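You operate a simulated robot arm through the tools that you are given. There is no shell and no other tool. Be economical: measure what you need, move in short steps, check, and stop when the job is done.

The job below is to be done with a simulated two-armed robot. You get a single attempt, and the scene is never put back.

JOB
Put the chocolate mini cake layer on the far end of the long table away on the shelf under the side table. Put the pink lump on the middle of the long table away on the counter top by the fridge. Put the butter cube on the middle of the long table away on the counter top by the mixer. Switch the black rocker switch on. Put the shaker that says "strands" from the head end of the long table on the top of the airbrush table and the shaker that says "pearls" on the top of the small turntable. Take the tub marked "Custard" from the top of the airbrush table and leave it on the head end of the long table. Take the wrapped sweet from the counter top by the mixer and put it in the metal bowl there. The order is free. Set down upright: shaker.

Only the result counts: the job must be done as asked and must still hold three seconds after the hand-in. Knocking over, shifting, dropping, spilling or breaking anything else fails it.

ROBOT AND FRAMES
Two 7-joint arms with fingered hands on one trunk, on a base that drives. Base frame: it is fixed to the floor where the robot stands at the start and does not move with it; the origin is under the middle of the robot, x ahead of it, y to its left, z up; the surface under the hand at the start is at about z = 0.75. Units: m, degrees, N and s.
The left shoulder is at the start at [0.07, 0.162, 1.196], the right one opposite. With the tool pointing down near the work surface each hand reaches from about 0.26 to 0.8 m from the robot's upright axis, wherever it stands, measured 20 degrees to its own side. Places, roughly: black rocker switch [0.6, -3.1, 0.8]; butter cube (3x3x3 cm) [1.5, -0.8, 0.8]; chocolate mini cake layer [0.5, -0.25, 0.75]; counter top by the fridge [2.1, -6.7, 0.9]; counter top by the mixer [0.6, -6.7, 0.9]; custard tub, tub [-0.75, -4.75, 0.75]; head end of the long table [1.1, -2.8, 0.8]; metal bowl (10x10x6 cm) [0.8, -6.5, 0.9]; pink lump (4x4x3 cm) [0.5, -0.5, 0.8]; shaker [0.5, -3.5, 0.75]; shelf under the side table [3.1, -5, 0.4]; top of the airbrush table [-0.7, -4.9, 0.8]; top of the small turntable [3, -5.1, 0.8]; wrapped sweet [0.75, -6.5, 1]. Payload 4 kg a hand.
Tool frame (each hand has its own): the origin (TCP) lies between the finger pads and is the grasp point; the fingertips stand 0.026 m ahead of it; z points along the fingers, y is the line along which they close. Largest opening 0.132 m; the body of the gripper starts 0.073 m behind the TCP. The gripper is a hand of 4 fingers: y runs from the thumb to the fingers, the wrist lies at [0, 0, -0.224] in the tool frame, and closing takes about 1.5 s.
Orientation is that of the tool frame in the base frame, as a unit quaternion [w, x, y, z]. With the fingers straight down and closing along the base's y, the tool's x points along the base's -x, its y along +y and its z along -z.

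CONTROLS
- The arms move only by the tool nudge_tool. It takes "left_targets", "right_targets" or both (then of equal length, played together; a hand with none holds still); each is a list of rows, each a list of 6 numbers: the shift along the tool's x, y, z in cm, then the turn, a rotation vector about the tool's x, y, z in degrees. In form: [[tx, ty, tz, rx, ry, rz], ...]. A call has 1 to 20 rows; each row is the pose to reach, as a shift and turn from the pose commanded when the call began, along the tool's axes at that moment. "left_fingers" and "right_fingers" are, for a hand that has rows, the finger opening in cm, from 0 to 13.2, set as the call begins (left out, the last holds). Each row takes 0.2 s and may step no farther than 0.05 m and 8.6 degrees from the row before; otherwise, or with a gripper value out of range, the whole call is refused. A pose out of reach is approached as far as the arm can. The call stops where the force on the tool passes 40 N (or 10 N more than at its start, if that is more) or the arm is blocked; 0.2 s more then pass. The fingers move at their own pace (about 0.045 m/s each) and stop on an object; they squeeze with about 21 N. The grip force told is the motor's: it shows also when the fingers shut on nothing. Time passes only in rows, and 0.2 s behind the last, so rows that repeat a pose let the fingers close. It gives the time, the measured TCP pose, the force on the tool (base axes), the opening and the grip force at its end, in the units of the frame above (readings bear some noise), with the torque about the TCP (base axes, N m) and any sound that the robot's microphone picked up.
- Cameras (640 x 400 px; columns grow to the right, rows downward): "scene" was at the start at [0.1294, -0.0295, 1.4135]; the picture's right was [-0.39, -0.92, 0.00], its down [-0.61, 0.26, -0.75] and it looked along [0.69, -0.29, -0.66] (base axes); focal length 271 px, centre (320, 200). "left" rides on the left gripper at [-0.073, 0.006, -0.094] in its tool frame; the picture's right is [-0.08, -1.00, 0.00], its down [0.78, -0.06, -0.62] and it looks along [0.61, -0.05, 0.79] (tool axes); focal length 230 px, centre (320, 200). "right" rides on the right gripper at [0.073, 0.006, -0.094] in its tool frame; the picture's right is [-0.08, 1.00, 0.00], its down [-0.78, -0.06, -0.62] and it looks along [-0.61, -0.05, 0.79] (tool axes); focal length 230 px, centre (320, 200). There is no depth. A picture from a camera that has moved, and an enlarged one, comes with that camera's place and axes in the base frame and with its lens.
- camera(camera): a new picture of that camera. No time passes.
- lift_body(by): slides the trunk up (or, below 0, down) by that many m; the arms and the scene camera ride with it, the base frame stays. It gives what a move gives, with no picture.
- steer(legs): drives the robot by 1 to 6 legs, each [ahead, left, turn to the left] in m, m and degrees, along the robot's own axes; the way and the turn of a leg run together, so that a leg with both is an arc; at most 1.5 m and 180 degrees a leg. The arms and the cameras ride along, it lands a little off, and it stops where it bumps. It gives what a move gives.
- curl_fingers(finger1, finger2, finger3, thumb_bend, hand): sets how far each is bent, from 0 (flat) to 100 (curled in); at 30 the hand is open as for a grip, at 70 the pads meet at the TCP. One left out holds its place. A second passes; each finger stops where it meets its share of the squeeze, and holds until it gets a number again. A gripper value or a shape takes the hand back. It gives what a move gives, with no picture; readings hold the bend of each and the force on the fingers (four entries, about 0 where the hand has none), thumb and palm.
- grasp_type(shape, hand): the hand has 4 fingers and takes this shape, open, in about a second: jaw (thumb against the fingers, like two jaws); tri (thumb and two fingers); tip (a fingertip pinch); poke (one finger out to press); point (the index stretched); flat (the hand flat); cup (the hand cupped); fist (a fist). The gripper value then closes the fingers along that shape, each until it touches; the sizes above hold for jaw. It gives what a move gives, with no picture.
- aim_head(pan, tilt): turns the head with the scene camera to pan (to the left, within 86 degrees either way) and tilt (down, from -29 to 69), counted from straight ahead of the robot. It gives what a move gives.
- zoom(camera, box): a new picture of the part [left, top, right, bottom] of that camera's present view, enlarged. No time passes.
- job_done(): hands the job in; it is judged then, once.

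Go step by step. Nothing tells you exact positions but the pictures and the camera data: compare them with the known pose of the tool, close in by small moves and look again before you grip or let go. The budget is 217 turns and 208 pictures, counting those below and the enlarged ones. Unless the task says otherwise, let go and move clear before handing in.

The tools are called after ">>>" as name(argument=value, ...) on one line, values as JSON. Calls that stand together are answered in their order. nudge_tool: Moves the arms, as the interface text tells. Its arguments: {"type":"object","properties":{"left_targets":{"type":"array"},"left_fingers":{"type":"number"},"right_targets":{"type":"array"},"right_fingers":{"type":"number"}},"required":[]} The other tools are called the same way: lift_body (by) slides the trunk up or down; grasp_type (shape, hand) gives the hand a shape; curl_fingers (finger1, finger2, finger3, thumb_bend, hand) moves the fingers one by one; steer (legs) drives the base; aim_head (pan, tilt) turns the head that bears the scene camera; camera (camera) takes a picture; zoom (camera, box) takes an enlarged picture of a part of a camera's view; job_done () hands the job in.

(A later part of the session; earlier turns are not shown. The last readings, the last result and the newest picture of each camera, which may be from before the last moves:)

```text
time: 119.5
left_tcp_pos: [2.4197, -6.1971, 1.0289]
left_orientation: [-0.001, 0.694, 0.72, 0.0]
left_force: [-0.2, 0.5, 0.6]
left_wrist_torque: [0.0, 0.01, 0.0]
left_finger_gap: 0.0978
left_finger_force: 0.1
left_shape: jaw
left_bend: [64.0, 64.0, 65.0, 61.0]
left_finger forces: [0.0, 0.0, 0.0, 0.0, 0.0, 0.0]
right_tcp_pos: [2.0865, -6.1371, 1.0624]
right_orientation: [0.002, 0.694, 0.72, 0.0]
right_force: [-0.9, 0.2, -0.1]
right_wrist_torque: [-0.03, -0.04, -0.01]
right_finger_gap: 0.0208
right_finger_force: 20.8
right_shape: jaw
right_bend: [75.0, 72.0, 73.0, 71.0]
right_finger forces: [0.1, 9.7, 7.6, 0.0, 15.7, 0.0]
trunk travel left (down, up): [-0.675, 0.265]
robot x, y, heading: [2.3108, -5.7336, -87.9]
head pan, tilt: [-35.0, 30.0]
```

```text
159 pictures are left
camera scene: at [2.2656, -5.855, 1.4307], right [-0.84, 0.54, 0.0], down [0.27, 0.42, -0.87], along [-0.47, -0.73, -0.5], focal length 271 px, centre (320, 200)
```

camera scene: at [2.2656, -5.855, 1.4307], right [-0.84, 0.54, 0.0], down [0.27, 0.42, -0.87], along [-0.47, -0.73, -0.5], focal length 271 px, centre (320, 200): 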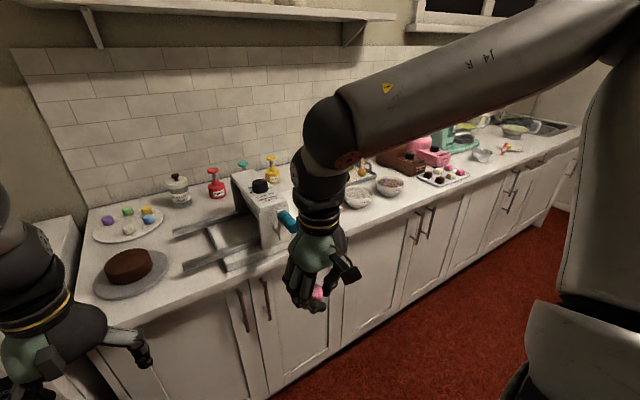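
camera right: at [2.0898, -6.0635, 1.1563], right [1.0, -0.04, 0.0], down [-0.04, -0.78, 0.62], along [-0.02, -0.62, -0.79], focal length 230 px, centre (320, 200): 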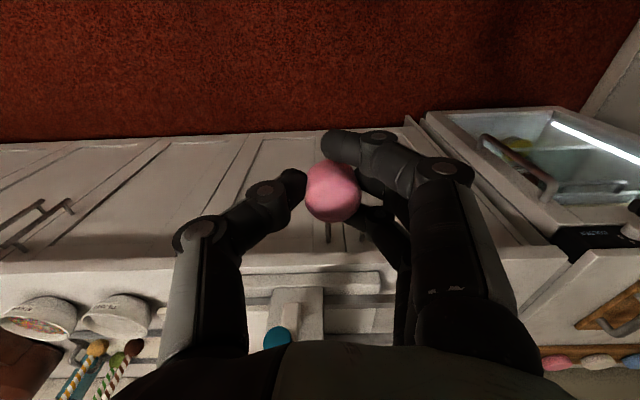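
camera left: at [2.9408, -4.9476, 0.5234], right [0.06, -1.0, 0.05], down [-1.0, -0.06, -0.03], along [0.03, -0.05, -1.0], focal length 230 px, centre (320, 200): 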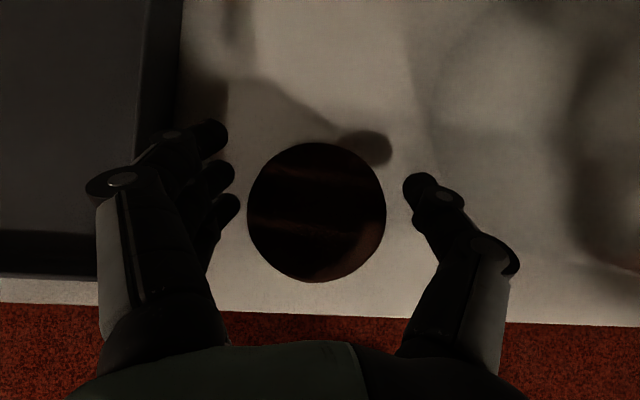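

There seems to be a gap between the sheeter (ends x≈1.97) and the bowls (start x≈1.78). I sidestep right to bring the right hand in front of it.

>>> steer(legs=[[0, -0.2, -2.3]])

>>> aim_head(pan=-5, tilt=40)

>>> camera(camera="scene")

>>> camera(camera="right")

```text
time: 121.1
left_tcp_pos: [2.2032, -6.2063, 1.0287]
left_orientation: [-0.002, 0.708, 0.707, 0.0]
left_force: [0.4, 0.2, -0.1]
left_wrist_torque: [0.04, 0.0, -0.03]
left_finger_gap: 0.0976
left_finger_force: 0.1
left_shape: jaw
left_bend: [64.0, 64.0, 65.0, 61.0]
left_finger forces: [0.0, 0.0, 0.0, 0.0, 0.0, 0.1]
right_tcp_pos: [1.8744, -6.1307, 1.0623]
right_orientation: [0.003, 0.708, 0.706, 0.0]
right_force: [-0.5, -0.8, -0.4]
right_wrist_torque: [0.03, 0.01, -0.06]
right_finger_gap: 0.0206
right_finger_force: 20.9
right_shape: jaw
right_bend: [75.0, 72.0, 73.0, 71.0]
right_finger forces: [0.1, 9.9, 7.6, 0.0, 15.9, 0.0]
trunk travel left (down, up): [-0.675, 0.265]
robot x, y, heading: [2.1125, -5.7342, -90.1]
head pan, tilt: [-35.0, 30.0]
```

```text
time: 122.0
left_tcp_pos: [2.2035, -6.2053, 1.0285]
left_orientation: [-0.002, 0.708, 0.707, -0.001]
left_force: [-0.3, 0.4, 0.4]
left_wrist_torque: [-0.03, 0.0, 0.01]
left_finger_gap: 0.0974
left_finger_force: 0.1
left_shape: jaw
left_bend: [64.0, 64.0, 65.0, 61.0]
left_finger forces: [0.0, 0.0, 0.0, 0.1, 0.1, 0.0]
right_tcp_pos: [1.8728, -6.1313, 1.0635]
right_orientation: [0.002, 0.708, 0.706, 0.0]
right_force: [-0.6, -0.6, -0.1]
right_wrist_torque: [0.0, 0.03, -0.02]
right_finger_gap: 0.0208
right_finger_force: 21.3
right_shape: jaw
right_bend: [75.0, 72.0, 73.0, 71.0]
right_finger forces: [0.0, 9.8, 7.7, 0.0, 15.9, 0.1]
trunk travel left (down, up): [-0.675, 0.265]
robot x, y, heading: [2.113, -5.7347, -90.2]
head pan, tilt: [-5.0, 40.0]
```

```text
158 pictures are left
camera scene: at [2.1078, -5.8671, 1.4154], right [-1.0, 0.09, 0.0], down [0.06, 0.64, -0.77], along [-0.07, -0.76, -0.64], focal length 271 px, centre (320, 200)
```

scene: 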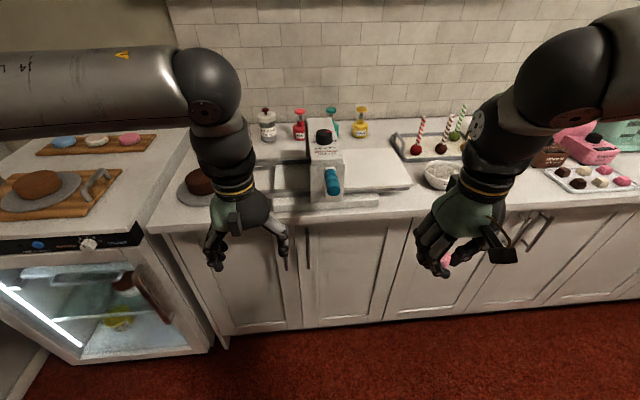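

```text
157 pictures are left
camera right: at [1.8796, -6.0578, 1.1565], right [1.0, -0.08, 0.0], down [-0.07, -0.78, 0.62], along [-0.05, -0.62, -0.79], focal length 230 px, centre (320, 200)
```

right: 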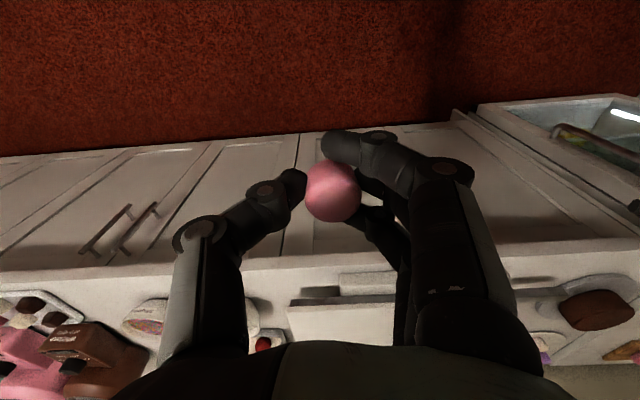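

The sheeter fills most of this part; a gap between the two bowls (x≈1.6) looks better. I sidestep a bit further to see it.

>>> steer(legs=[[0, -0.42, 0]])

>>> aim_head(pan=8, tilt=42)

>>> camera(camera="scene")

```text
time: 124.6
left_tcp_pos: [1.7903, -6.2046, 1.0274]
left_orientation: [-0.002, 0.705, 0.71, -0.001]
left_force: [1.5, -0.1, -0.7]
left_wrist_torque: [0.01, 0.0, -0.01]
left_finger_gap: 0.0976
left_finger_force: 0.0
left_shape: jaw
left_bend: [64.0, 64.0, 65.0, 61.0]
left_finger forces: [0.0, 0.0, 0.0, 0.0, 0.0, 0.0]
right_tcp_pos: [1.4598, -6.1335, 1.0628]
right_orientation: [0.002, 0.706, 0.709, 0.0]
right_force: [-1.0, 0.1, -0.5]
right_wrist_torque: [0.04, -0.02, -0.02]
right_finger_gap: 0.0209
right_finger_force: 21.7
right_shape: jaw
right_bend: [75.0, 72.0, 73.0, 71.0]
right_finger forces: [0.0, 9.8, 7.6, 0.0, 15.9, 0.0]
trunk travel left (down, up): [-0.675, 0.265]
robot x, y, heading: [1.6967, -5.7363, -89.7]
head pan, tilt: [-5.0, 40.0]
```

```text
time: 125.4
left_tcp_pos: [1.7894, -6.2039, 1.0275]
left_orientation: [-0.001, 0.705, 0.71, 0.0]
left_force: [-0.8, 0.1, 1.1]
left_wrist_torque: [0.01, 0.0, -0.03]
left_finger_gap: 0.0975
left_finger_force: 0.1
left_shape: jaw
left_bend: [64.0, 64.0, 65.0, 61.0]
left_finger forces: [0.0, 0.0, 0.1, 0.0, 0.0, 0.0]
right_tcp_pos: [1.4583, -6.133, 1.0632]
right_orientation: [0.003, 0.706, 0.708, 0.001]
right_force: [0.6, 0.3, -0.5]
right_wrist_torque: [0.02, 0.01, 0.02]
right_finger_gap: 0.0207
right_finger_force: 21.0
right_shape: jaw
right_bend: [75.0, 72.0, 73.0, 71.0]
right_finger forces: [0.1, 9.8, 7.6, 0.0, 16.0, 0.1]
trunk travel left (down, up): [-0.675, 0.265]
robot x, y, heading: [1.6929, -5.7345, -89.5]
head pan, tilt: [8.0, 42.0]
```

```text
156 pictures are left
camera scene: at [1.7096, -5.8656, 1.4124], right [-0.99, -0.14, 0.0], down [-0.1, 0.66, -0.74], along [0.11, -0.74, -0.67], focal length 271 px, centre (320, 200)
```

scene: 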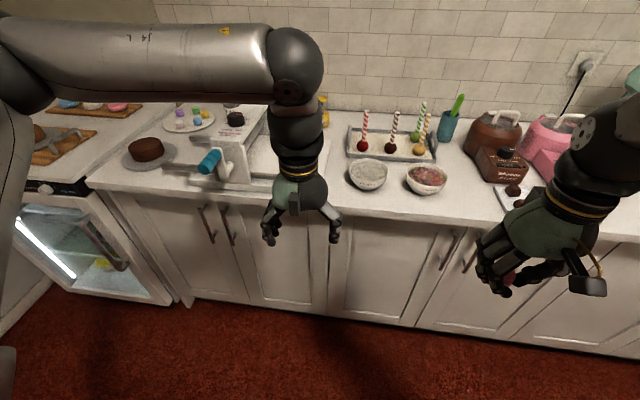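

Bowl 1 sits at (1.66,-6.50), the sheeter's tray ends near x≈1.78; I shift back left so the right hand faces x≈1.75 and view that strip with a clear sight line.

>>> steer(legs=[[0, 0.28, 0]])

>>> nudge_tool(right_targets=[[0, 0, -4, 0, 0, 0], [0, 0, -8, 0, 0, 0], [0, -4, -10, 0, 0, 0], [0, -8, -10, 0, 0, 0], [0, -12, -10, 0, 0, 0], [0, -16, -10, 0, 0, 0]])

>>> aim_head(pan=-20, tilt=45)

>>> camera(camera="scene")

>>> zoom(camera="scene", box=[240, 110, 440, 235])

```text
time: 127.3
left_tcp_pos: [2.063, -6.2038, 1.0281]
left_orientation: [-0.001, 0.705, 0.709, -0.001]
left_force: [-1.1, -0.2, 0.0]
left_wrist_torque: [-0.02, 0.02, -0.02]
left_finger_gap: 0.0976
left_finger_force: 0.0
left_shape: jaw
left_bend: [64.0, 64.0, 65.0, 61.0]
left_finger forces: [0.0, 0.1, 0.0, 0.1, 0.1, 0.0]
right_tcp_pos: [1.7332, -6.1335, 1.0636]
right_orientation: [0.003, 0.707, 0.707, 0.001]
right_force: [0.6, -1.0, -0.1]
right_wrist_torque: [0.01, 0.0, 0.02]
right_finger_gap: 0.0209
right_finger_force: 21.6
right_shape: jaw
right_bend: [75.0, 72.0, 73.0, 71.0]
right_finger forces: [0.0, 9.7, 7.6, 0.0, 15.9, 0.0]
trunk travel left (down, up): [-0.675, 0.265]
robot x, y, heading: [1.9712, -5.7332, -89.7]
head pan, tilt: [8.0, 42.0]
```

```text
time: 128.7
left_tcp_pos: [2.0633, -6.203, 1.0281]
left_orientation: [-0.001, 0.705, 0.709, 0.0]
left_force: [-1.0, 1.0, -1.0]
left_wrist_torque: [-0.03, -0.02, -0.01]
left_finger_gap: 0.0976
left_finger_force: 0.1
left_shape: jaw
left_bend: [64.0, 64.0, 65.0, 61.0]
left_finger forces: [0.0, 0.0, 0.0, 0.0, 0.1, 0.0]
right_tcp_pos: [1.5685, -6.132, 1.1619]
right_orientation: [0.004, 0.706, 0.708, 0.001]
right_force: [0.0, 0.2, -0.3]
right_wrist_torque: [0.02, -0.02, 0.03]
right_finger_gap: 0.0208
right_finger_force: 21.4
right_shape: jaw
right_bend: [75.0, 72.0, 73.0, 71.0]
right_finger forces: [0.0, 9.8, 8.0, 0.0, 15.8, 0.0]
trunk travel left (down, up): [-0.675, 0.265]
robot x, y, heading: [1.9736, -5.7315, -89.8]
head pan, tilt: [8.0, 42.0]
```

```text
time: 129.6
left_tcp_pos: [2.0651, -6.2056, 1.0273]
left_orientation: [-0.001, 0.706, 0.709, 0.0]
left_force: [-0.2, -0.1, 0.8]
left_wrist_torque: [0.01, -0.01, -0.03]
left_finger_gap: 0.0975
left_finger_force: 0.0
left_shape: jaw
left_bend: [64.0, 64.0, 65.0, 61.0]
left_finger forces: [0.0, 0.0, 0.0, 0.1, 0.0, 0.0]
right_tcp_pos: [1.5712, -6.132, 1.1616]
right_orientation: [0.002, 0.706, 0.708, -0.001]
right_force: [-0.2, 0.3, 0.3]
right_wrist_torque: [0.0, 0.0, 0.0]
right_finger_gap: 0.0209
right_finger_force: 20.9
right_shape: jaw
right_bend: [75.0, 72.0, 73.0, 71.0]
right_finger forces: [0.0, 9.9, 7.9, 0.0, 15.7, 0.0]
trunk travel left (down, up): [-0.675, 0.265]
robot x, y, heading: [1.9707, -5.7325, -89.8]
head pan, tilt: [-20.0, 45.0]
```

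```text
155 pictures are left
camera scene: at [1.946, -5.8581, 1.4081], right [-0.94, 0.34, 0.0], down [0.24, 0.67, -0.71], along [-0.24, -0.67, -0.71], focal length 271 px, centre (320, 200)
```

scene: 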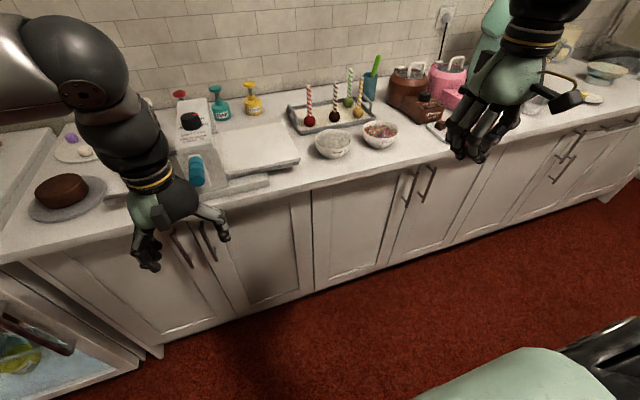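

```text
3.20 times, centred on (340, 172) of scene
camera zoom: at [1.946, -5.8581, 1.4081], right [-0.94, 0.34, 0.0], down [0.24, 0.67, -0.71], along [-0.24, -0.67, -0.71], focal length 869 px, centre (256, 288)
```

zoom: 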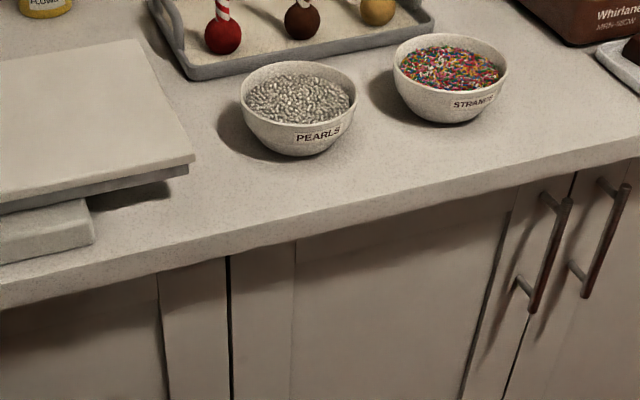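

The bowls there are decoys. There is room between the sheeter tray corner (1.79,-6.46) and the pearls bowl (1.67,-6.50) if the thumb faces the wall, so I turn the right hand 90° first.

>>> nudge_tool(right_targets=[[0, 0, 0, 0, 0, -8.2], [0, 0, 0, 0, 0, -16.4], [0, 0, 0, 0, 0, -24.6], [0, 0, 0, 0, 0, -32.8], [0, 0, 0, 0, 0, -41], [0, 0, 0, 0, 0, -49.2], [0, 0, 0, 0, 0, -57.4], [0, 0, 0, 0, 0, -65.6], [0, 0, 0, 0, 0, -73.8], [0, 0, 0, 0, 0, -82], [0, 0, 0, 0, 0, -90]])

>>> camera(camera="scene")

```text
time: 132.0
left_tcp_pos: [2.0635, -6.2031, 1.029]
left_orientation: [-0.001, 0.705, 0.709, 0.0]
left_force: [0.1, 0.3, 0.2]
left_wrist_torque: [0.01, -0.01, -0.01]
left_finger_gap: 0.0975
left_finger_force: 0.0
left_shape: jaw
left_bend: [64.0, 64.0, 65.0, 61.0]
left_finger forces: [0.1, 0.1, 0.1, 0.0, 0.0, 0.0]
right_tcp_pos: [1.5726, -6.1314, 1.1618]
right_orientation: [0.003, -0.003, 1.0, -0.002]
right_force: [0.1, 0.2, -0.8]
right_wrist_torque: [-0.02, 0.0, 0.02]
right_finger_gap: 0.0209
right_finger_force: 21.1
right_shape: jaw
right_bend: [75.0, 72.0, 73.0, 71.0]
right_finger forces: [0.0, 9.9, 7.8, 0.1, 15.8, 0.1]
trunk travel left (down, up): [-0.675, 0.265]
robot x, y, heading: [1.9712, -5.7349, -89.8]
head pan, tilt: [-20.0, 45.0]
```

```text
153 pictures are left
camera scene: at [1.9458, -5.8581, 1.4081], right [-0.94, 0.34, 0.0], down [0.24, 0.67, -0.71], along [-0.24, -0.67, -0.71], focal length 271 px, centre (320, 200)
```

scene: 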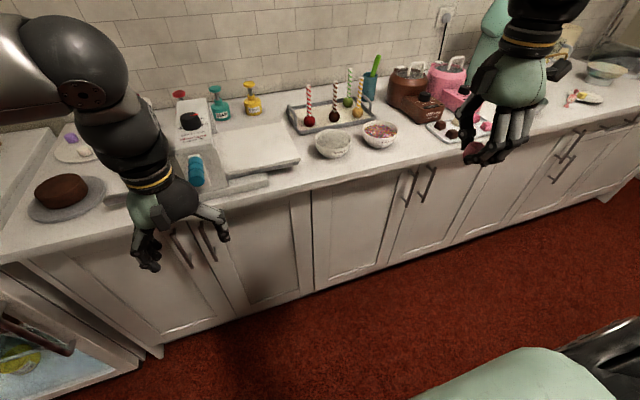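

The rotation worked. I move over the target at z≈1.05 and check.

>>> nudge_tool(right_targets=[[-4.5, 0, 0, 0, 0, 0], [-9, 0, 0, 0, 0, 0], [-13.5, 0, 0, 0, 0, 0], [-17.7, 0, 0, 0, 0, 0], [-17.7, -4.5, 0, 0, 0, 0], [-17.7, -9, 0, 0, 0, 0], [-17.7, -13.5, 0, 0, 0, 0], [-17.7, -18, 0, 0, 0, 0], [-17.7, -22.5, 0, 0, 0, 0], [-17.7, -27, 0, 0, 0, 0], [-17.7, -31, 0, 0, 0, 0], [-17.7, -31.2, 5, 0, 0, 0], [-17.7, -31.2, 10, 0, 0, 0]])

>>> camera(camera="scene")

>>> camera(camera="right")

```text
time: 134.8
left_tcp_pos: [2.0639, -6.2045, 1.028]
left_orientation: [-0.001, 0.705, 0.709, 0.0]
left_force: [-0.6, 0.4, 0.4]
left_wrist_torque: [0.01, -0.02, 0.03]
left_finger_gap: 0.0975
left_finger_force: 0.0
left_shape: jaw
left_bend: [64.0, 64.0, 65.0, 61.0]
left_finger forces: [0.1, 0.0, 0.0, 0.1, 0.1, 0.0]
right_tcp_pos: [1.6877, -6.3433, 1.0397]
right_orientation: [0.005, -0.001, 1.0, -0.004]
right_force: [-0.3, 0.1, 0.6]
right_wrist_torque: [0.02, 0.0, -0.03]
right_finger_gap: 0.0206
right_finger_force: 20.8
right_shape: jaw
right_bend: [75.0, 72.0, 73.0, 71.0]
right_finger forces: [0.1, 9.8, 8.3, 0.0, 15.8, 0.0]
right hand out of reach, approached as far as the arm can: row 7, 8, 9, 10, 11, 12, 13
trunk travel left (down, up): [-0.675, 0.265]
robot x, y, heading: [1.973, -5.7341, -89.9]
head pan, tilt: [-20.0, 45.0]
```

```text
152 pictures are left
camera scene: at [1.9449, -5.8591, 1.408], right [-0.94, 0.34, 0.0], down [0.24, 0.67, -0.71], along [-0.24, -0.66, -0.71], focal length 271 px, centre (320, 200)
```

scene: 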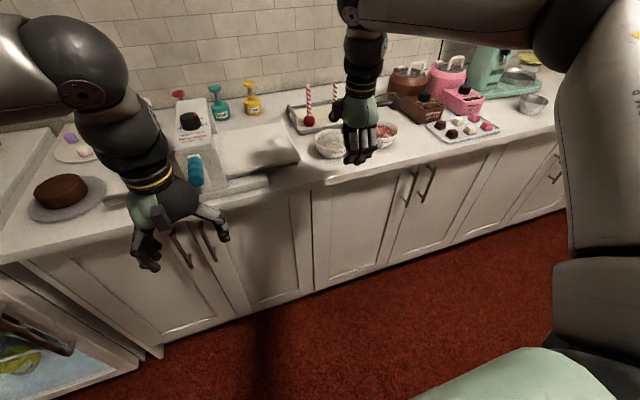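

```text
151 pictures are left
camera right: at [1.6137, -6.3365, 1.1327], right [0.08, 1.0, -0.01], down [0.78, -0.05, 0.62], along [0.62, -0.05, -0.78], focal length 230 px, centre (320, 200)
```

right: 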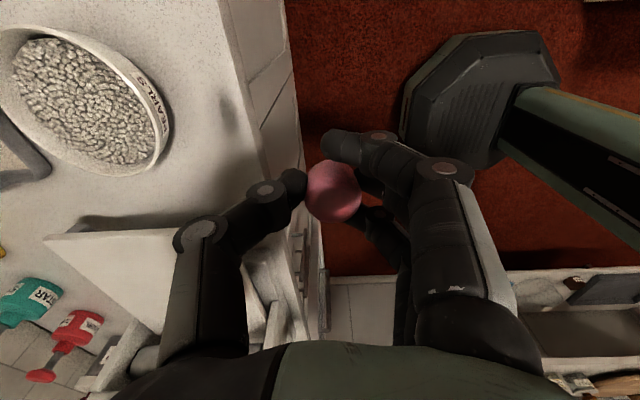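

The arm ran out of reach; I raise both hands, drive 12 cm closer and realign.

>>> nudge_tool(right_targets=[[0, 0, -4, 0, 0, 0], [0, 0, -8, 0, 0, 0]], left_targets=[[0, 0, -4, 0, 0, 0], [0, 0, -8, 0, 0, 0]])

>>> steer(legs=[[0.13, 0.0, 0]])

```text
time: 135.4
left_tcp_pos: [2.0636, -6.2001, 1.1096]
left_orientation: [0.001, 0.705, 0.71, -0.001]
left_force: [-0.5, 1.4, 0.7]
left_wrist_torque: [-0.03, 0.0, 0.01]
left_finger_gap: 0.0975
left_finger_force: 0.0
left_shape: jaw
left_bend: [64.0, 64.0, 65.0, 61.0]
left_finger forces: [0.1, 0.1, 0.0, 0.0, 0.1, 0.0]
right_tcp_pos: [1.6746, -6.3133, 1.1048]
right_orientation: [0.005, -0.001, 1.0, -0.007]
right_force: [0.2, 0.4, -0.1]
right_wrist_torque: [0.01, 0.03, 0.01]
right_finger_gap: 0.0207
right_finger_force: 21.2
right_shape: jaw
right_bend: [75.0, 72.0, 73.0, 71.0]
right_finger forces: [0.0, 9.7, 8.3, 0.0, 15.7, 0.0]
right hand out of reach, approached as far as the arm can: row 1, 2
trunk travel left (down, up): [-0.675, 0.265]
robot x, y, heading: [1.9718, -5.7369, -90.0]
head pan, tilt: [-20.0, 45.0]
```

```text
time: 136.7
left_tcp_pos: [2.0667, -6.3284, 1.1084]
left_orientation: [-0.001, 0.705, 0.709, 0.0]
left_force: [0.2, 0.8, 0.5]
left_wrist_torque: [-0.02, 0.03, -0.01]
left_finger_gap: 0.0977
left_finger_force: 0.2
left_shape: jaw
left_bend: [64.0, 64.0, 65.0, 61.0]
left_finger forces: [0.0, 0.1, 0.1, 0.0, 0.0, 0.0]
right_tcp_pos: [1.6769, -6.4394, 1.105]
right_orientation: [0.004, -0.002, 1.0, -0.006]
right_force: [0.0, -0.6, 0.2]
right_wrist_torque: [-0.03, -0.03, 0.03]
right_finger_gap: 0.021
right_finger_force: 21.0
right_shape: jaw
right_bend: [75.0, 72.0, 73.0, 71.0]
right_finger forces: [0.0, 9.7, 8.2, 0.1, 15.8, 0.0]
trunk travel left (down, up): [-0.675, 0.265]
robot x, y, heading: [1.9724, -5.8639, -89.5]
head pan, tilt: [-20.0, 45.0]
```

>>> steer(legs=[[0, 0.075, 0]])

>>> nudge_tool(right_targets=[[0, 0, 4, 0, 0, 0], [0, 0, 8, 0, 0, 0]])

>>> camera(camera="right")

>>> camera(camera="scene")

```text
time: 137.7
left_tcp_pos: [2.1362, -6.3288, 1.1087]
left_orientation: [0.0, 0.706, 0.709, 0.0]
left_force: [0.0, 0.4, -0.3]
left_wrist_torque: [-0.02, -0.01, 0.0]
left_finger_gap: 0.0977
left_finger_force: 0.1
left_shape: jaw
left_bend: [64.0, 64.0, 65.0, 61.0]
left_finger forces: [0.0, 0.1, 0.0, 0.0, 0.1, 0.0]
right_tcp_pos: [1.7467, -6.4393, 1.1041]
right_orientation: [0.006, 0.0, 1.0, -0.006]
right_force: [0.6, -0.2, 0.2]
right_wrist_torque: [-0.01, 0.02, 0.0]
right_finger_gap: 0.0205
right_finger_force: 20.8
right_shape: jaw
right_bend: [75.0, 72.0, 73.0, 71.0]
right_finger forces: [0.1, 9.7, 8.2, 0.0, 15.7, 0.0]
trunk travel left (down, up): [-0.675, 0.265]
robot x, y, heading: [2.0457, -5.8594, -89.9]
head pan, tilt: [-20.0, 45.0]
```

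```text
time: 138.3
left_tcp_pos: [2.1376, -6.3293, 1.1081]
left_orientation: [0.0, 0.707, 0.708, -0.001]
left_force: [-0.7, -0.3, 0.3]
left_wrist_torque: [-0.03, 0.05, 0.01]
left_finger_gap: 0.0978
left_finger_force: 0.0
left_shape: jaw
left_bend: [64.0, 64.0, 65.0, 61.0]
left_finger forces: [0.0, 0.0, 0.0, 0.0, 0.0, 0.0]
right_tcp_pos: [1.7491, -6.4405, 1.024]
right_orientation: [0.005, 0.0, 1.0, -0.006]
right_force: [0.4, -0.5, -0.5]
right_wrist_torque: [0.01, -0.03, -0.03]
right_finger_gap: 0.0207
right_finger_force: 20.6
right_shape: jaw
right_bend: [75.0, 72.0, 73.0, 71.0]
right_finger forces: [0.0, 9.7, 8.2, 0.0, 15.7, 0.0]
trunk travel left (down, up): [-0.675, 0.265]
robot x, y, heading: [2.043, -5.8612, -90.0]
head pan, tilt: [-20.0, 45.0]
```

```text
150 pictures are left
camera right: at [1.6746, -6.4336, 1.1165], right [0.08, 1.0, -0.01], down [0.78, -0.05, 0.62], along [0.62, -0.06, -0.78], focal length 230 px, centre (320, 200)
```

right: 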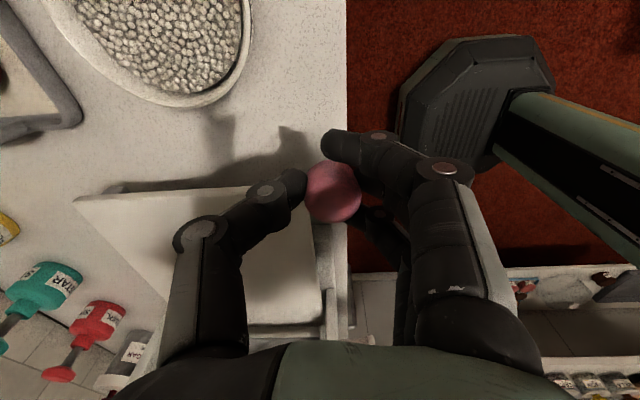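

```text
149 pictures are left
camera scene: at [2.019, -5.9849, 1.4081], right [-0.94, 0.34, 0.0], down [0.24, 0.67, -0.71], along [-0.24, -0.66, -0.71], focal length 271 px, centre (320, 200)
```

scene: 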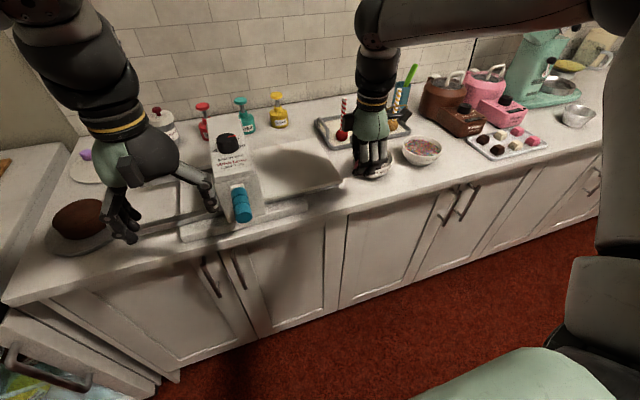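

I shift slightly (to x≈1.757, y≈-6.452) and lower toward the counter.

>>> nudge_tool(right_targets=[[-0.8, -1.2, 0, 0, 0, 0], [-0.8, -1.2, 4, 0, 0, 0], [-0.8, -1.2, 7, 0, 0, 0], [-0.8, -1.2, 8.5, 0, 0, 0], [-0.8, -1.2, 8.5, 0, 0, 0]])

>>> camera(camera="right")

>>> zoom(camera="scene", box=[280, 100, 440, 200])

```text
time: 139.5
left_tcp_pos: [2.1391, -6.3282, 1.1081]
left_orientation: [-0.001, 0.706, 0.708, -0.002]
left_force: [0.2, 0.5, 0.2]
left_wrist_torque: [-0.01, -0.01, 0.01]
left_finger_gap: 0.0979
left_finger_force: 0.1
left_shape: jaw
left_bend: [64.0, 64.0, 65.0, 61.0]
left_finger forces: [0.1, 0.0, 0.0, 0.0, 0.0, 0.0]
right_tcp_pos: [1.7587, -6.4539, 0.9376]
right_orientation: [0.004, 0.0, 1.0, -0.006]
right_force: [-0.9, -0.2, -0.1]
right_wrist_torque: [-0.01, -0.02, 0.02]
right_finger_gap: 0.0206
right_finger_force: 20.9
right_shape: jaw
right_bend: [75.0, 72.0, 73.0, 71.0]
right_finger forces: [0.1, 9.6, 8.2, 0.0, 15.6, 0.0]
trunk travel left (down, up): [-0.675, 0.265]
robot x, y, heading: [2.0472, -5.8645, -89.9]
head pan, tilt: [-20.0, 45.0]
```

```text
148 pictures are left
camera right: at [1.685, -6.4467, 1.0309], right [0.08, 1.0, -0.01], down [0.78, -0.05, 0.62], along [0.62, -0.06, -0.78], focal length 230 px, centre (320, 200)
```

right: 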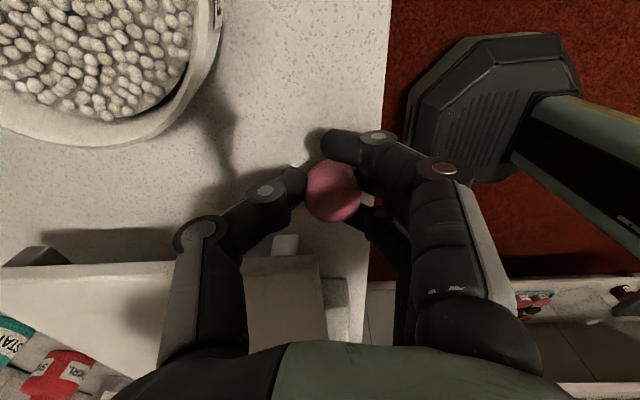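

```text
4.00 times, centred on (360, 150) of scene
camera zoom: at [2.02, -5.9839, 1.4081], right [-0.94, 0.34, 0.0], down [0.24, 0.67, -0.71], along [-0.24, -0.67, -0.71], focal length 1086 px, centre (160, 400)
```

zoom: 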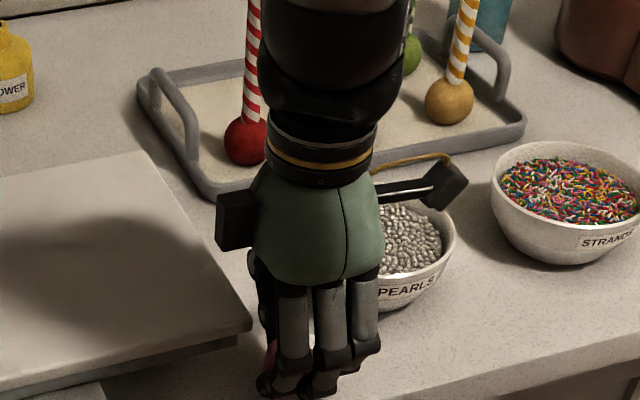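

>>> nudge_tool(right_targets=[[0, 0, 0.6, 0, 0, 0], [0, 0, 1.0, 0, 0, 0], [0, 0, 1.3, 0, 0, 0]])

```text
time: 140.3
left_tcp_pos: [2.1375, -6.3272, 1.1087]
left_orientation: [-0.001, 0.706, 0.708, -0.003]
left_force: [0.1, 0.3, -0.3]
left_wrist_torque: [-0.01, 0.02, 0.01]
left_finger_gap: 0.0978
left_finger_force: 0.1
left_shape: jaw
left_bend: [64.0, 64.0, 65.0, 61.0]
left_finger forces: [0.1, 0.0, 0.1, 0.0, 0.0, 0.0]
right_tcp_pos: [1.7569, -6.454, 0.9268]
right_orientation: [0.005, 0.0, 1.0, -0.008]
right_force: [-2.1, 0.3, 14.3]
right_wrist_torque: [0.38, 0.12, 0.06]
right_finger_gap: 0.0208
right_finger_force: 21.3
right_shape: jaw
right_bend: [75.0, 73.0, 73.0, 71.0]
right_finger forces: [0.1, 25.3, 8.2, 0.1, 18.2, 0.0]
trunk travel left (down, up): [-0.675, 0.265]
robot x, y, heading: [2.044, -5.8627, -89.7]
head pan, tilt: [-20.0, 45.0]
```

Contact is made; I ease up 2 mm, open to 6 cm, and lift straight up.

>>> nudge_tool(right_targets=[[0, 0, -0.25, 0, 0, 0], [0, 0, -0.25, 0, 0, 0], [0, 0, -0.25, 0, 0, 0], [0, 0, -0.25, 0, 0, 0], [0, 0, -0.25, 0, 0, 0], [0, 0, -0.25, 0, 0, 0]], right_fingers=6)

>>> camera(camera="right")

```text
time: 141.7
left_tcp_pos: [2.1369, -6.329, 1.1087]
left_orientation: [0.0, 0.706, 0.708, -0.001]
left_force: [-0.4, 0.2, 0.5]
left_wrist_torque: [-0.02, 0.01, 0.0]
left_finger_gap: 0.0973
left_finger_force: 0.0
left_shape: jaw
left_bend: [64.0, 64.0, 65.0, 61.0]
left_finger forces: [0.1, 0.0, 0.1, 0.0, 0.1, 0.1]
right_tcp_pos: [1.758, -6.4542, 0.9281]
right_orientation: [0.004, 0.0, 1.0, -0.006]
right_force: [0.3, 0.9, -0.4]
right_wrist_torque: [0.02, -0.01, -0.02]
right_finger_gap: 0.0594
right_finger_force: 0.0
right_shape: jaw
right_bend: [73.0, 73.0, 73.0, 70.0]
right_finger forces: [0.0, 0.1, 0.1, 0.0, 0.1, 0.0]
trunk travel left (down, up): [-0.675, 0.265]
robot x, y, heading: [2.0463, -5.8608, -89.6]
head pan, tilt: [-20.0, 45.0]
```

```text
146 pictures are left
camera right: at [1.6844, -6.4474, 1.0215], right [0.08, 1.0, -0.01], down [0.78, -0.05, 0.62], along [0.62, -0.06, -0.78], focal length 230 px, centre (320, 200)
```

right: 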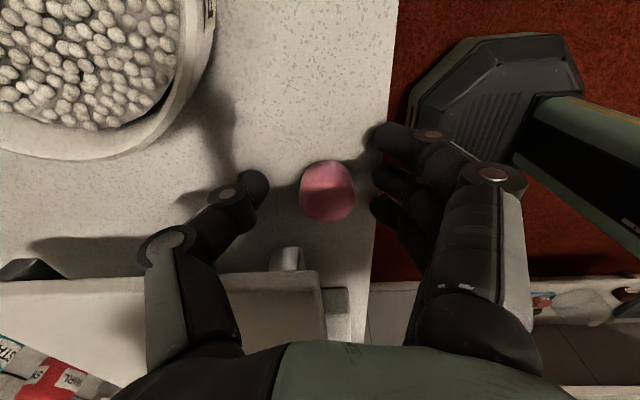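

Pink rests on the counter. I lift the right hand straight up and check.

>>> nudge_tool(right_targets=[[0, 0, -4, 0, 0, 0], [0, 0, -8.5, 0, 0, 0], [0, 0, -13, 0, 0, 0], [0, 0, -17, 0, 0, 0]])

>>> steer(legs=[[-0.2, 0, 0]])

>>> camera(camera="scene")

```text
time: 142.7
left_tcp_pos: [2.1376, -6.3279, 1.1094]
left_orientation: [-0.001, 0.706, 0.708, -0.001]
left_force: [-0.8, 0.2, 0.5]
left_wrist_torque: [0.01, 0.02, 0.0]
left_finger_gap: 0.0975
left_finger_force: 0.0
left_shape: jaw
left_bend: [64.0, 64.0, 65.0, 61.0]
left_finger forces: [0.0, 0.0, 0.0, 0.0, 0.0, 0.0]
right_tcp_pos: [1.7554, -6.4459, 1.0954]
right_orientation: [0.006, -0.002, 1.0, -0.009]
right_force: [-0.5, 0.6, 0.1]
right_wrist_torque: [0.04, 0.0, 0.02]
right_finger_gap: 0.0596
right_finger_force: 0.0
right_shape: jaw
right_bend: [73.0, 73.0, 73.0, 70.0]
right_finger forces: [0.0, 0.0, 0.0, 0.0, 0.0, 0.1]
right hand out of reach, approached as far as the arm can: row 4
trunk travel left (down, up): [-0.675, 0.265]
robot x, y, heading: [2.0482, -5.8635, -89.6]
head pan, tilt: [-20.0, 45.0]
```

```text
time: 144.3
left_tcp_pos: [2.1366, -6.1289, 1.1081]
left_orientation: [-0.002, 0.706, 0.708, 0.0]
left_force: [0.5, 0.1, 0.7]
left_wrist_torque: [0.0, 0.0, 0.01]
left_finger_gap: 0.0976
left_finger_force: 0.1
left_shape: jaw
left_bend: [64.0, 64.0, 65.0, 61.0]
left_finger forces: [0.0, 0.0, 0.0, 0.0, 0.0, 0.0]
right_tcp_pos: [1.7553, -6.2497, 1.092]
right_orientation: [0.006, -0.001, 1.0, -0.008]
right_force: [0.3, -0.9, 0.1]
right_wrist_torque: [0.01, 0.02, 0.0]
right_finger_gap: 0.0595
right_finger_force: 0.1
right_shape: jaw
right_bend: [73.0, 73.0, 73.0, 70.0]
right_finger forces: [0.0, 0.0, 0.0, 0.1, 0.0, 0.0]
trunk travel left (down, up): [-0.675, 0.265]
robot x, y, heading: [2.0414, -5.658, -90.0]
head pan, tilt: [-20.0, 45.0]
```

```text
145 pictures are left
camera scene: at [2.0193, -5.7858, 1.4079], right [-0.94, 0.34, 0.0], down [0.24, 0.67, -0.71], along [-0.24, -0.66, -0.71], focal length 271 px, centre (320, 200)
```

scene: 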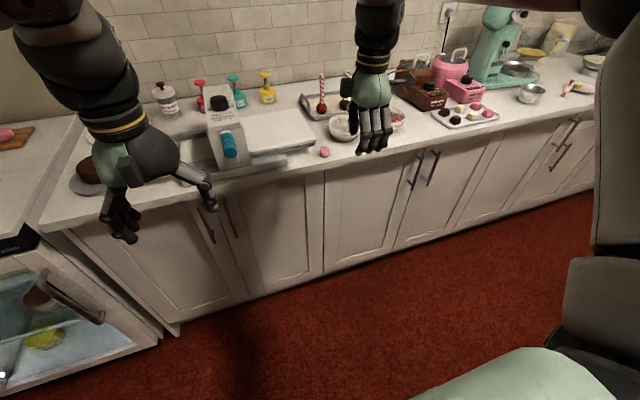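

Pink is placed well. Next the sweet and the metal bowl at x≈0.8; I rotate and retract the right hand, then sidestep right along the counter.

>>> nudge_tool(right_targets=[[0, 1.3, 0, 0, 0, 8.2], [0, 2.6, 0, 0, 0, 16.4], [0, 3.9, 0, 0, 0, 24.6], [0, 5.2, 0, 0, 0, 32.8], [0, 6.5, 0, 0, 0, 41], [0, 7.8, 0, 0, 0, 49.2], [0, 9.1, 0, 0, 0, 57.4], [0, 10.4, 0, 0, 0, 65.6], [0, 11.7, 0, 0, 0, 73.8], [0, 13, 0, 0, 0, 82], [0, 14, 0, 0, 0, 90]], right_fingers=8)

>>> steer(legs=[[0.08, 0, 0], [0, -1.0, 0]])

>>> aim_head(pan=-10, tilt=42)

>>> camera(camera="scene")

```text
time: 146.7
left_tcp_pos: [2.138, -6.1292, 1.1091]
left_orientation: [0.0, 0.706, 0.708, -0.001]
left_force: [-0.3, 0.2, -0.2]
left_wrist_torque: [0.01, -0.02, -0.01]
left_finger_gap: 0.0978
left_finger_force: 0.0
left_shape: jaw
left_bend: [64.0, 64.0, 65.0, 61.0]
left_finger forces: [0.0, 0.1, 0.0, 0.0, 0.0, 0.1]
right_tcp_pos: [1.7546, -6.1071, 1.0923]
right_orientation: [0.01, 0.708, 0.707, -0.001]
right_force: [1.0, -0.6, 0.2]
right_wrist_torque: [-0.01, 0.01, -0.03]
right_finger_gap: 0.0796
right_finger_force: 0.0
right_shape: jaw
right_bend: [71.0, 71.0, 71.0, 70.0]
right_finger forces: [0.0, 0.1, 0.0, 0.0, 0.0, 0.1]
trunk travel left (down, up): [-0.675, 0.265]
robot x, y, heading: [2.0475, -5.6614, -89.9]
head pan, tilt: [-20.0, 45.0]
```

```text
time: 152.6
left_tcp_pos: [1.1364, -6.2227, 1.1074]
left_orientation: [0.0, 0.697, 0.717, -0.001]
left_force: [-0.5, -0.2, 0.2]
left_wrist_torque: [0.03, -0.02, -0.03]
left_finger_gap: 0.0975
left_finger_force: 0.1
left_shape: jaw
left_bend: [64.0, 64.0, 65.0, 61.0]
left_finger forces: [0.0, 0.1, 0.0, 0.1, 0.0, 0.0]
right_tcp_pos: [0.7548, -6.21, 1.0908]
right_orientation: [0.01, 0.698, 0.716, -0.002]
right_force: [-0.1, 0.2, 0.6]
right_wrist_torque: [-0.01, -0.01, -0.03]
right_finger_gap: 0.0792
right_finger_force: 0.1
right_shape: jaw
right_bend: [71.0, 71.0, 71.0, 70.0]
right_finger forces: [0.0, 0.1, 0.0, 0.0, 0.1, 0.0]
trunk travel left (down, up): [-0.675, 0.265]
robot x, y, heading: [1.0303, -5.7586, -88.3]
head pan, tilt: [-20.0, 45.0]
```

```text
time: 153.3
left_tcp_pos: [1.1368, -6.2229, 1.1085]
left_orientation: [-0.001, 0.696, 0.718, -0.001]
left_force: [0.3, -0.3, 0.0]
left_wrist_torque: [-0.01, 0.0, -0.03]
left_finger_gap: 0.0977
left_finger_force: 0.1
left_shape: jaw
left_bend: [64.0, 64.0, 65.0, 61.0]
left_finger forces: [0.0, 0.0, 0.1, 0.1, 0.0, 0.1]
right_tcp_pos: [0.754, -6.2105, 1.0903]
right_orientation: [0.01, 0.697, 0.717, -0.001]
right_force: [-0.1, -0.5, -0.6]
right_wrist_torque: [-0.02, -0.01, -0.01]
right_finger_gap: 0.0793
right_finger_force: 0.0
right_shape: jaw
right_bend: [71.0, 71.0, 71.0, 70.0]
right_finger forces: [0.0, 0.0, 0.0, 0.1, 0.0, 0.0]
trunk travel left (down, up): [-0.675, 0.265]
robot x, y, heading: [1.0298, -5.7541, -88.4]
head pan, tilt: [-10.0, 42.0]
```

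```text
144 pictures are left
camera scene: at [1.0234, -5.8866, 1.4124], right [-0.99, 0.15, 0.0], down [0.1, 0.66, -0.74], along [-0.11, -0.73, -0.67], focal length 271 px, centre (320, 200)
```

scene: 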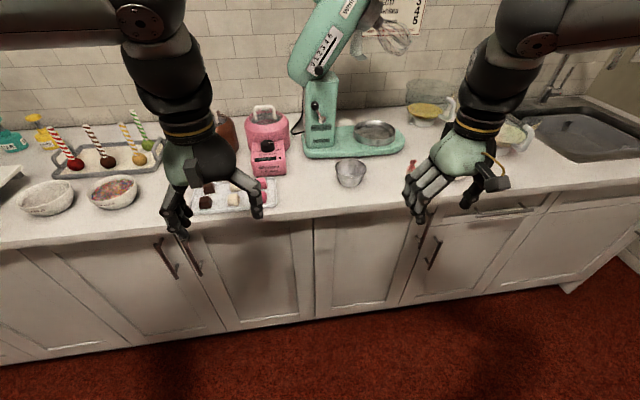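

>>> camera(camera="right")

>>> nudge_tool(right_targets=[[0, -4, -3, 0, 0, 0], [0, -8, -3, 0, 0, 0], [0, -12, -3, 0, 0, 0], [0, -16, -3, 0, 0, 0]])

>>> zoom(camera="scene", box=[320, 110, 520, 235])

```text
143 pictures are left
camera right: at [0.7569, -6.136, 1.1836], right [1.0, -0.05, 0.01], down [-0.05, -0.78, 0.63], along [-0.02, -0.63, -0.78], focal length 230 px, centre (320, 200)
```

right: 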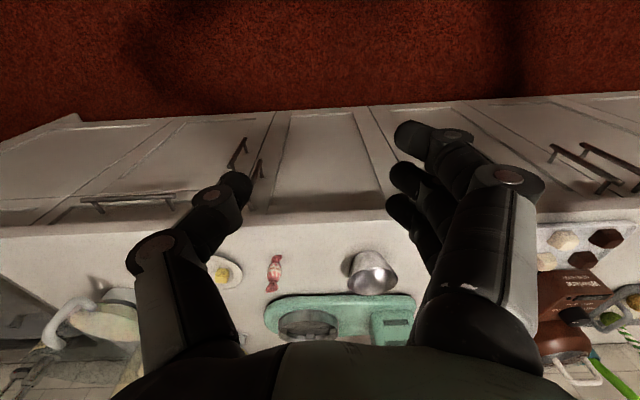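

```text
time: 154.3
left_tcp_pos: [1.1364, -6.2222, 1.1078]
left_orientation: [0.0, 0.696, 0.718, -0.001]
left_force: [-0.7, 0.5, -0.2]
left_wrist_torque: [0.01, 0.0, 0.0]
left_finger_gap: 0.0978
left_finger_force: 0.0
left_shape: jaw
left_bend: [64.0, 64.0, 65.0, 61.0]
left_finger forces: [0.0, 0.0, 0.0, 0.0, 0.0, 0.0]
right_tcp_pos: [0.5903, -6.2154, 1.1189]
right_orientation: [0.011, 0.698, 0.716, -0.001]
right_force: [-0.3, -0.4, 0.5]
right_wrist_torque: [-0.03, -0.01, 0.02]
right_finger_gap: 0.0794
right_finger_force: 0.0
right_shape: jaw
right_bend: [71.0, 71.0, 71.0, 70.0]
right_finger forces: [0.0, 0.0, 0.0, 0.1, 0.1, 0.1]
trunk travel left (down, up): [-0.675, 0.265]
robot x, y, heading: [1.034, -5.7584, -88.6]
head pan, tilt: [-10.0, 42.0]
```

```text
3.20 times, centred on (420, 172) of scene
camera zoom: at [1.0223, -5.8862, 1.4125], right [-0.99, 0.15, 0.0], down [0.1, 0.66, -0.74], along [-0.11, -0.74, -0.67], focal length 869 px, centre (0, 288)
```

zoom: 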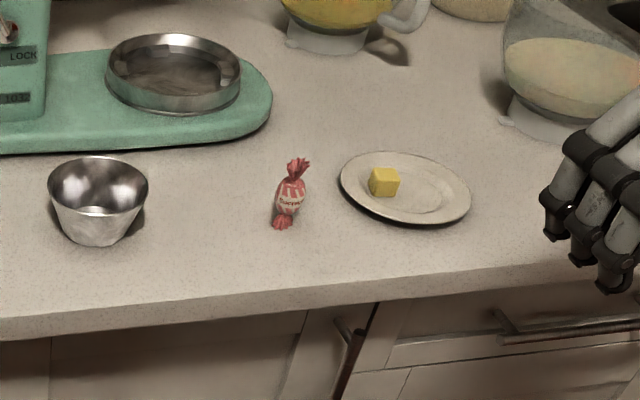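

The sweet lies at (0.645,-6.53), long axis roughly along y; the metal bowl at (0.837,-6.525). I move closer: ahead 12 cm, right 10 cm.

>>> steer(legs=[[0.12, -0.1, -1.5]])

>>> nudge_tool(right_targets=[[0, 4, 0, 0, 0, 0], [-3, 8, 0, 0, 0, 0], [-6, 11, 0, 0, 0, 0], [-9, 13, 0, 0, 0, 0], [-12, 14.5, 0, 0, 0, 0], [-15, 15, 0, 0, 0, 0]])

>>> camera(camera="right")

```text
time: 155.8
left_tcp_pos: [1.0236, -6.3455, 1.1076]
left_orientation: [-0.002, 0.706, 0.709, -0.002]
left_force: [-0.4, -0.5, -0.5]
left_wrist_torque: [0.01, 0.01, 0.01]
left_finger_gap: 0.0976
left_finger_force: 0.1
left_shape: jaw
left_bend: [64.0, 64.0, 65.0, 61.0]
left_finger forces: [0.1, 0.0, 0.0, 0.0, 0.0, 0.0]
right_tcp_pos: [0.4795, -6.3241, 1.1203]
right_orientation: [0.01, 0.707, 0.707, -0.003]
right_force: [0.6, 0.1, 0.3]
right_wrist_torque: [-0.04, 0.04, 0.0]
right_finger_gap: 0.0792
right_finger_force: 0.1
right_shape: jaw
right_bend: [71.0, 71.0, 71.0, 70.0]
right_finger forces: [0.1, 0.1, 0.0, 0.0, 0.0, 0.0]
trunk travel left (down, up): [-0.675, 0.265]
robot x, y, heading: [0.9312, -5.8808, -89.8]
head pan, tilt: [-10.0, 42.0]
```

```text
time: 157.2
left_tcp_pos: [1.0222, -6.347, 1.108]
left_orientation: [-0.002, 0.706, 0.708, 0.0]
left_force: [-0.4, 1.2, -0.2]
left_wrist_torque: [0.03, -0.03, 0.05]
left_finger_gap: 0.098
left_finger_force: 0.0
left_shape: jaw
left_bend: [64.0, 64.0, 65.0, 61.0]
left_finger forces: [0.0, 0.0, 0.1, 0.0, 0.1, 0.0]
right_tcp_pos: [0.6224, -6.4624, 1.1135]
right_orientation: [0.012, 0.707, 0.707, -0.003]
right_force: [0.3, -0.5, 0.0]
right_wrist_torque: [0.0, 0.0, 0.02]
right_finger_gap: 0.0795
right_finger_force: 0.2
right_shape: jaw
right_bend: [71.0, 71.0, 71.0, 70.0]
right_finger forces: [0.0, 0.0, 0.1, 0.1, 0.0, 0.0]
right hand out of reach, approached as far as the arm can: row 6
trunk travel left (down, up): [-0.675, 0.265]
robot x, y, heading: [0.9313, -5.8786, -90.0]
head pan, tilt: [-10.0, 42.0]
```

```text
141 pictures are left
camera right: at [0.6276, -6.3869, 1.205], right [1.0, -0.08, 0.02], down [-0.07, -0.77, 0.63], along [-0.04, -0.63, -0.77], focal length 230 px, centre (320, 200)
```

right: 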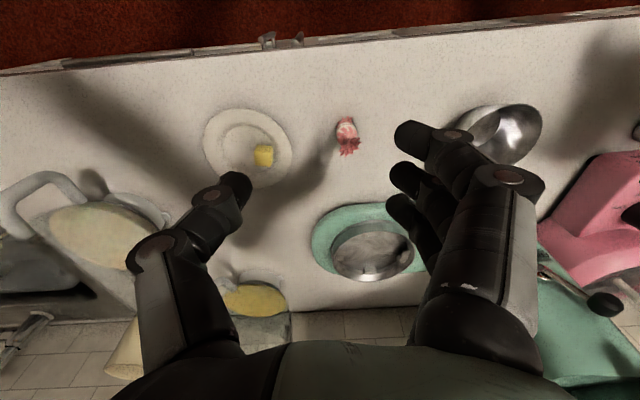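

The sweet is at (0.655,-6.518). I lower to z≈1.0 above it and look again.

>>> nudge_tool(right_targets=[[0, 1.5, 4, 0, 0, 0], [-1, 3.3, 7, 0, 0, 0], [-3, 3.3, 9.5, 0, 0, 0], [-5.6, 3.3, 11.3, 0, 0, 0]], right_fingers=7)

>>> camera(camera="right")

```text
time: 158.2
left_tcp_pos: [1.0228, -6.3481, 1.1077]
left_orientation: [-0.002, 0.706, 0.708, 0.0]
left_force: [-0.7, -0.4, -0.8]
left_wrist_torque: [-0.01, -0.02, 0.0]
left_finger_gap: 0.0975
left_finger_force: 0.0
left_shape: jaw
left_bend: [64.0, 64.0, 65.0, 61.0]
left_finger forces: [0.0, 0.0, 0.1, 0.0, 0.2, 0.0]
right_tcp_pos: [0.6506, -6.5042, 1.0004]
right_orientation: [0.012, 0.708, 0.706, -0.002]
right_force: [-0.7, -0.4, -0.1]
right_wrist_torque: [-0.02, 0.0, -0.03]
right_finger_gap: 0.0706
right_finger_force: 0.0
right_shape: jaw
right_bend: [72.0, 72.0, 72.0, 70.0]
right_finger forces: [0.0, 0.0, 0.0, 0.0, 0.0, 0.0]
right hand out of reach, approached as far as the arm can: row 4
trunk travel left (down, up): [-0.675, 0.265]
robot x, y, heading: [0.9306, -5.8791, -89.7]
head pan, tilt: [-10.0, 42.0]
```

```text
140 pictures are left
camera right: at [0.6546, -6.429, 1.0928], right [1.0, -0.08, 0.02], down [-0.07, -0.77, 0.63], along [-0.04, -0.63, -0.78], focal length 230 px, centre (320, 200)
```

right: 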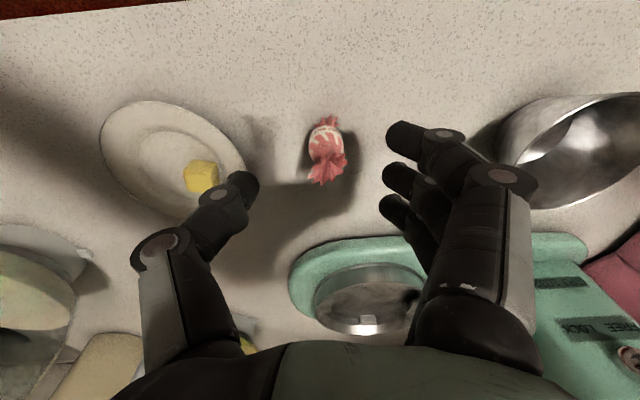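

I centre on it and descend with a 6 cm opening.

>>> nudge_tool(right_targets=[[-0.5, 0.6, 2.5, 0, 0, 0], [-1.0, 0.6, 5, 0, 0, 0], [-1.0, 0.6, 6.8, 0, 0, 0], [-1.0, 0.6, 6.8, 0, 0, 0]], right_fingers=6)

>>> camera(camera="right")

```text
time: 159.2
left_tcp_pos: [1.0231, -6.3477, 1.1087]
left_orientation: [-0.001, 0.706, 0.709, 0.0]
left_force: [-0.1, 0.5, -0.1]
left_wrist_torque: [-0.01, -0.01, -0.03]
left_finger_gap: 0.0976
left_finger_force: 0.1
left_shape: jaw
left_bend: [64.0, 64.0, 65.0, 61.0]
left_finger forces: [0.1, 0.0, 0.1, 0.1, 0.1, 0.0]
right_tcp_pos: [0.6491, -6.4989, 0.9367]
right_orientation: [0.012, 0.707, 0.707, -0.001]
right_force: [0.9, 0.2, 1.1]
right_wrist_torque: [0.0, 0.0, 0.01]
right_finger_gap: 0.0608
right_finger_force: 0.0
right_shape: jaw
right_bend: [73.0, 73.0, 73.0, 70.0]
right_finger forces: [0.0, 0.0, 0.1, 0.0, 0.0, 0.0]
right hand out of reach, approached as far as the arm can: row 1, 2, 3, 4
trunk travel left (down, up): [-0.675, 0.265]
robot x, y, heading: [0.9318, -5.8798, -89.8]
head pan, tilt: [-10.0, 42.0]
```

```text
139 pictures are left
camera right: at [0.6539, -6.4236, 1.0298], right [1.0, -0.08, 0.01], down [-0.07, -0.77, 0.63], along [-0.04, -0.63, -0.78], focal length 230 px, centre (320, 200)
```

right: 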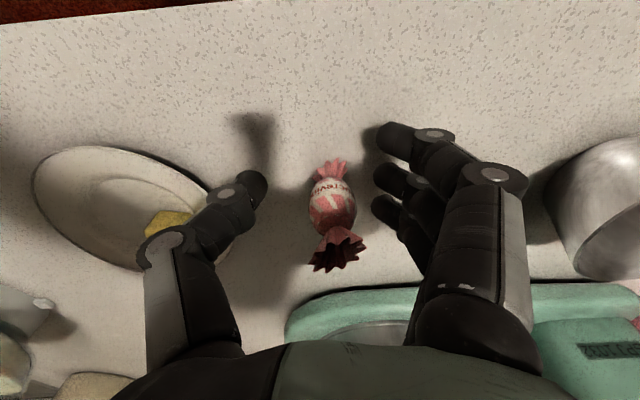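

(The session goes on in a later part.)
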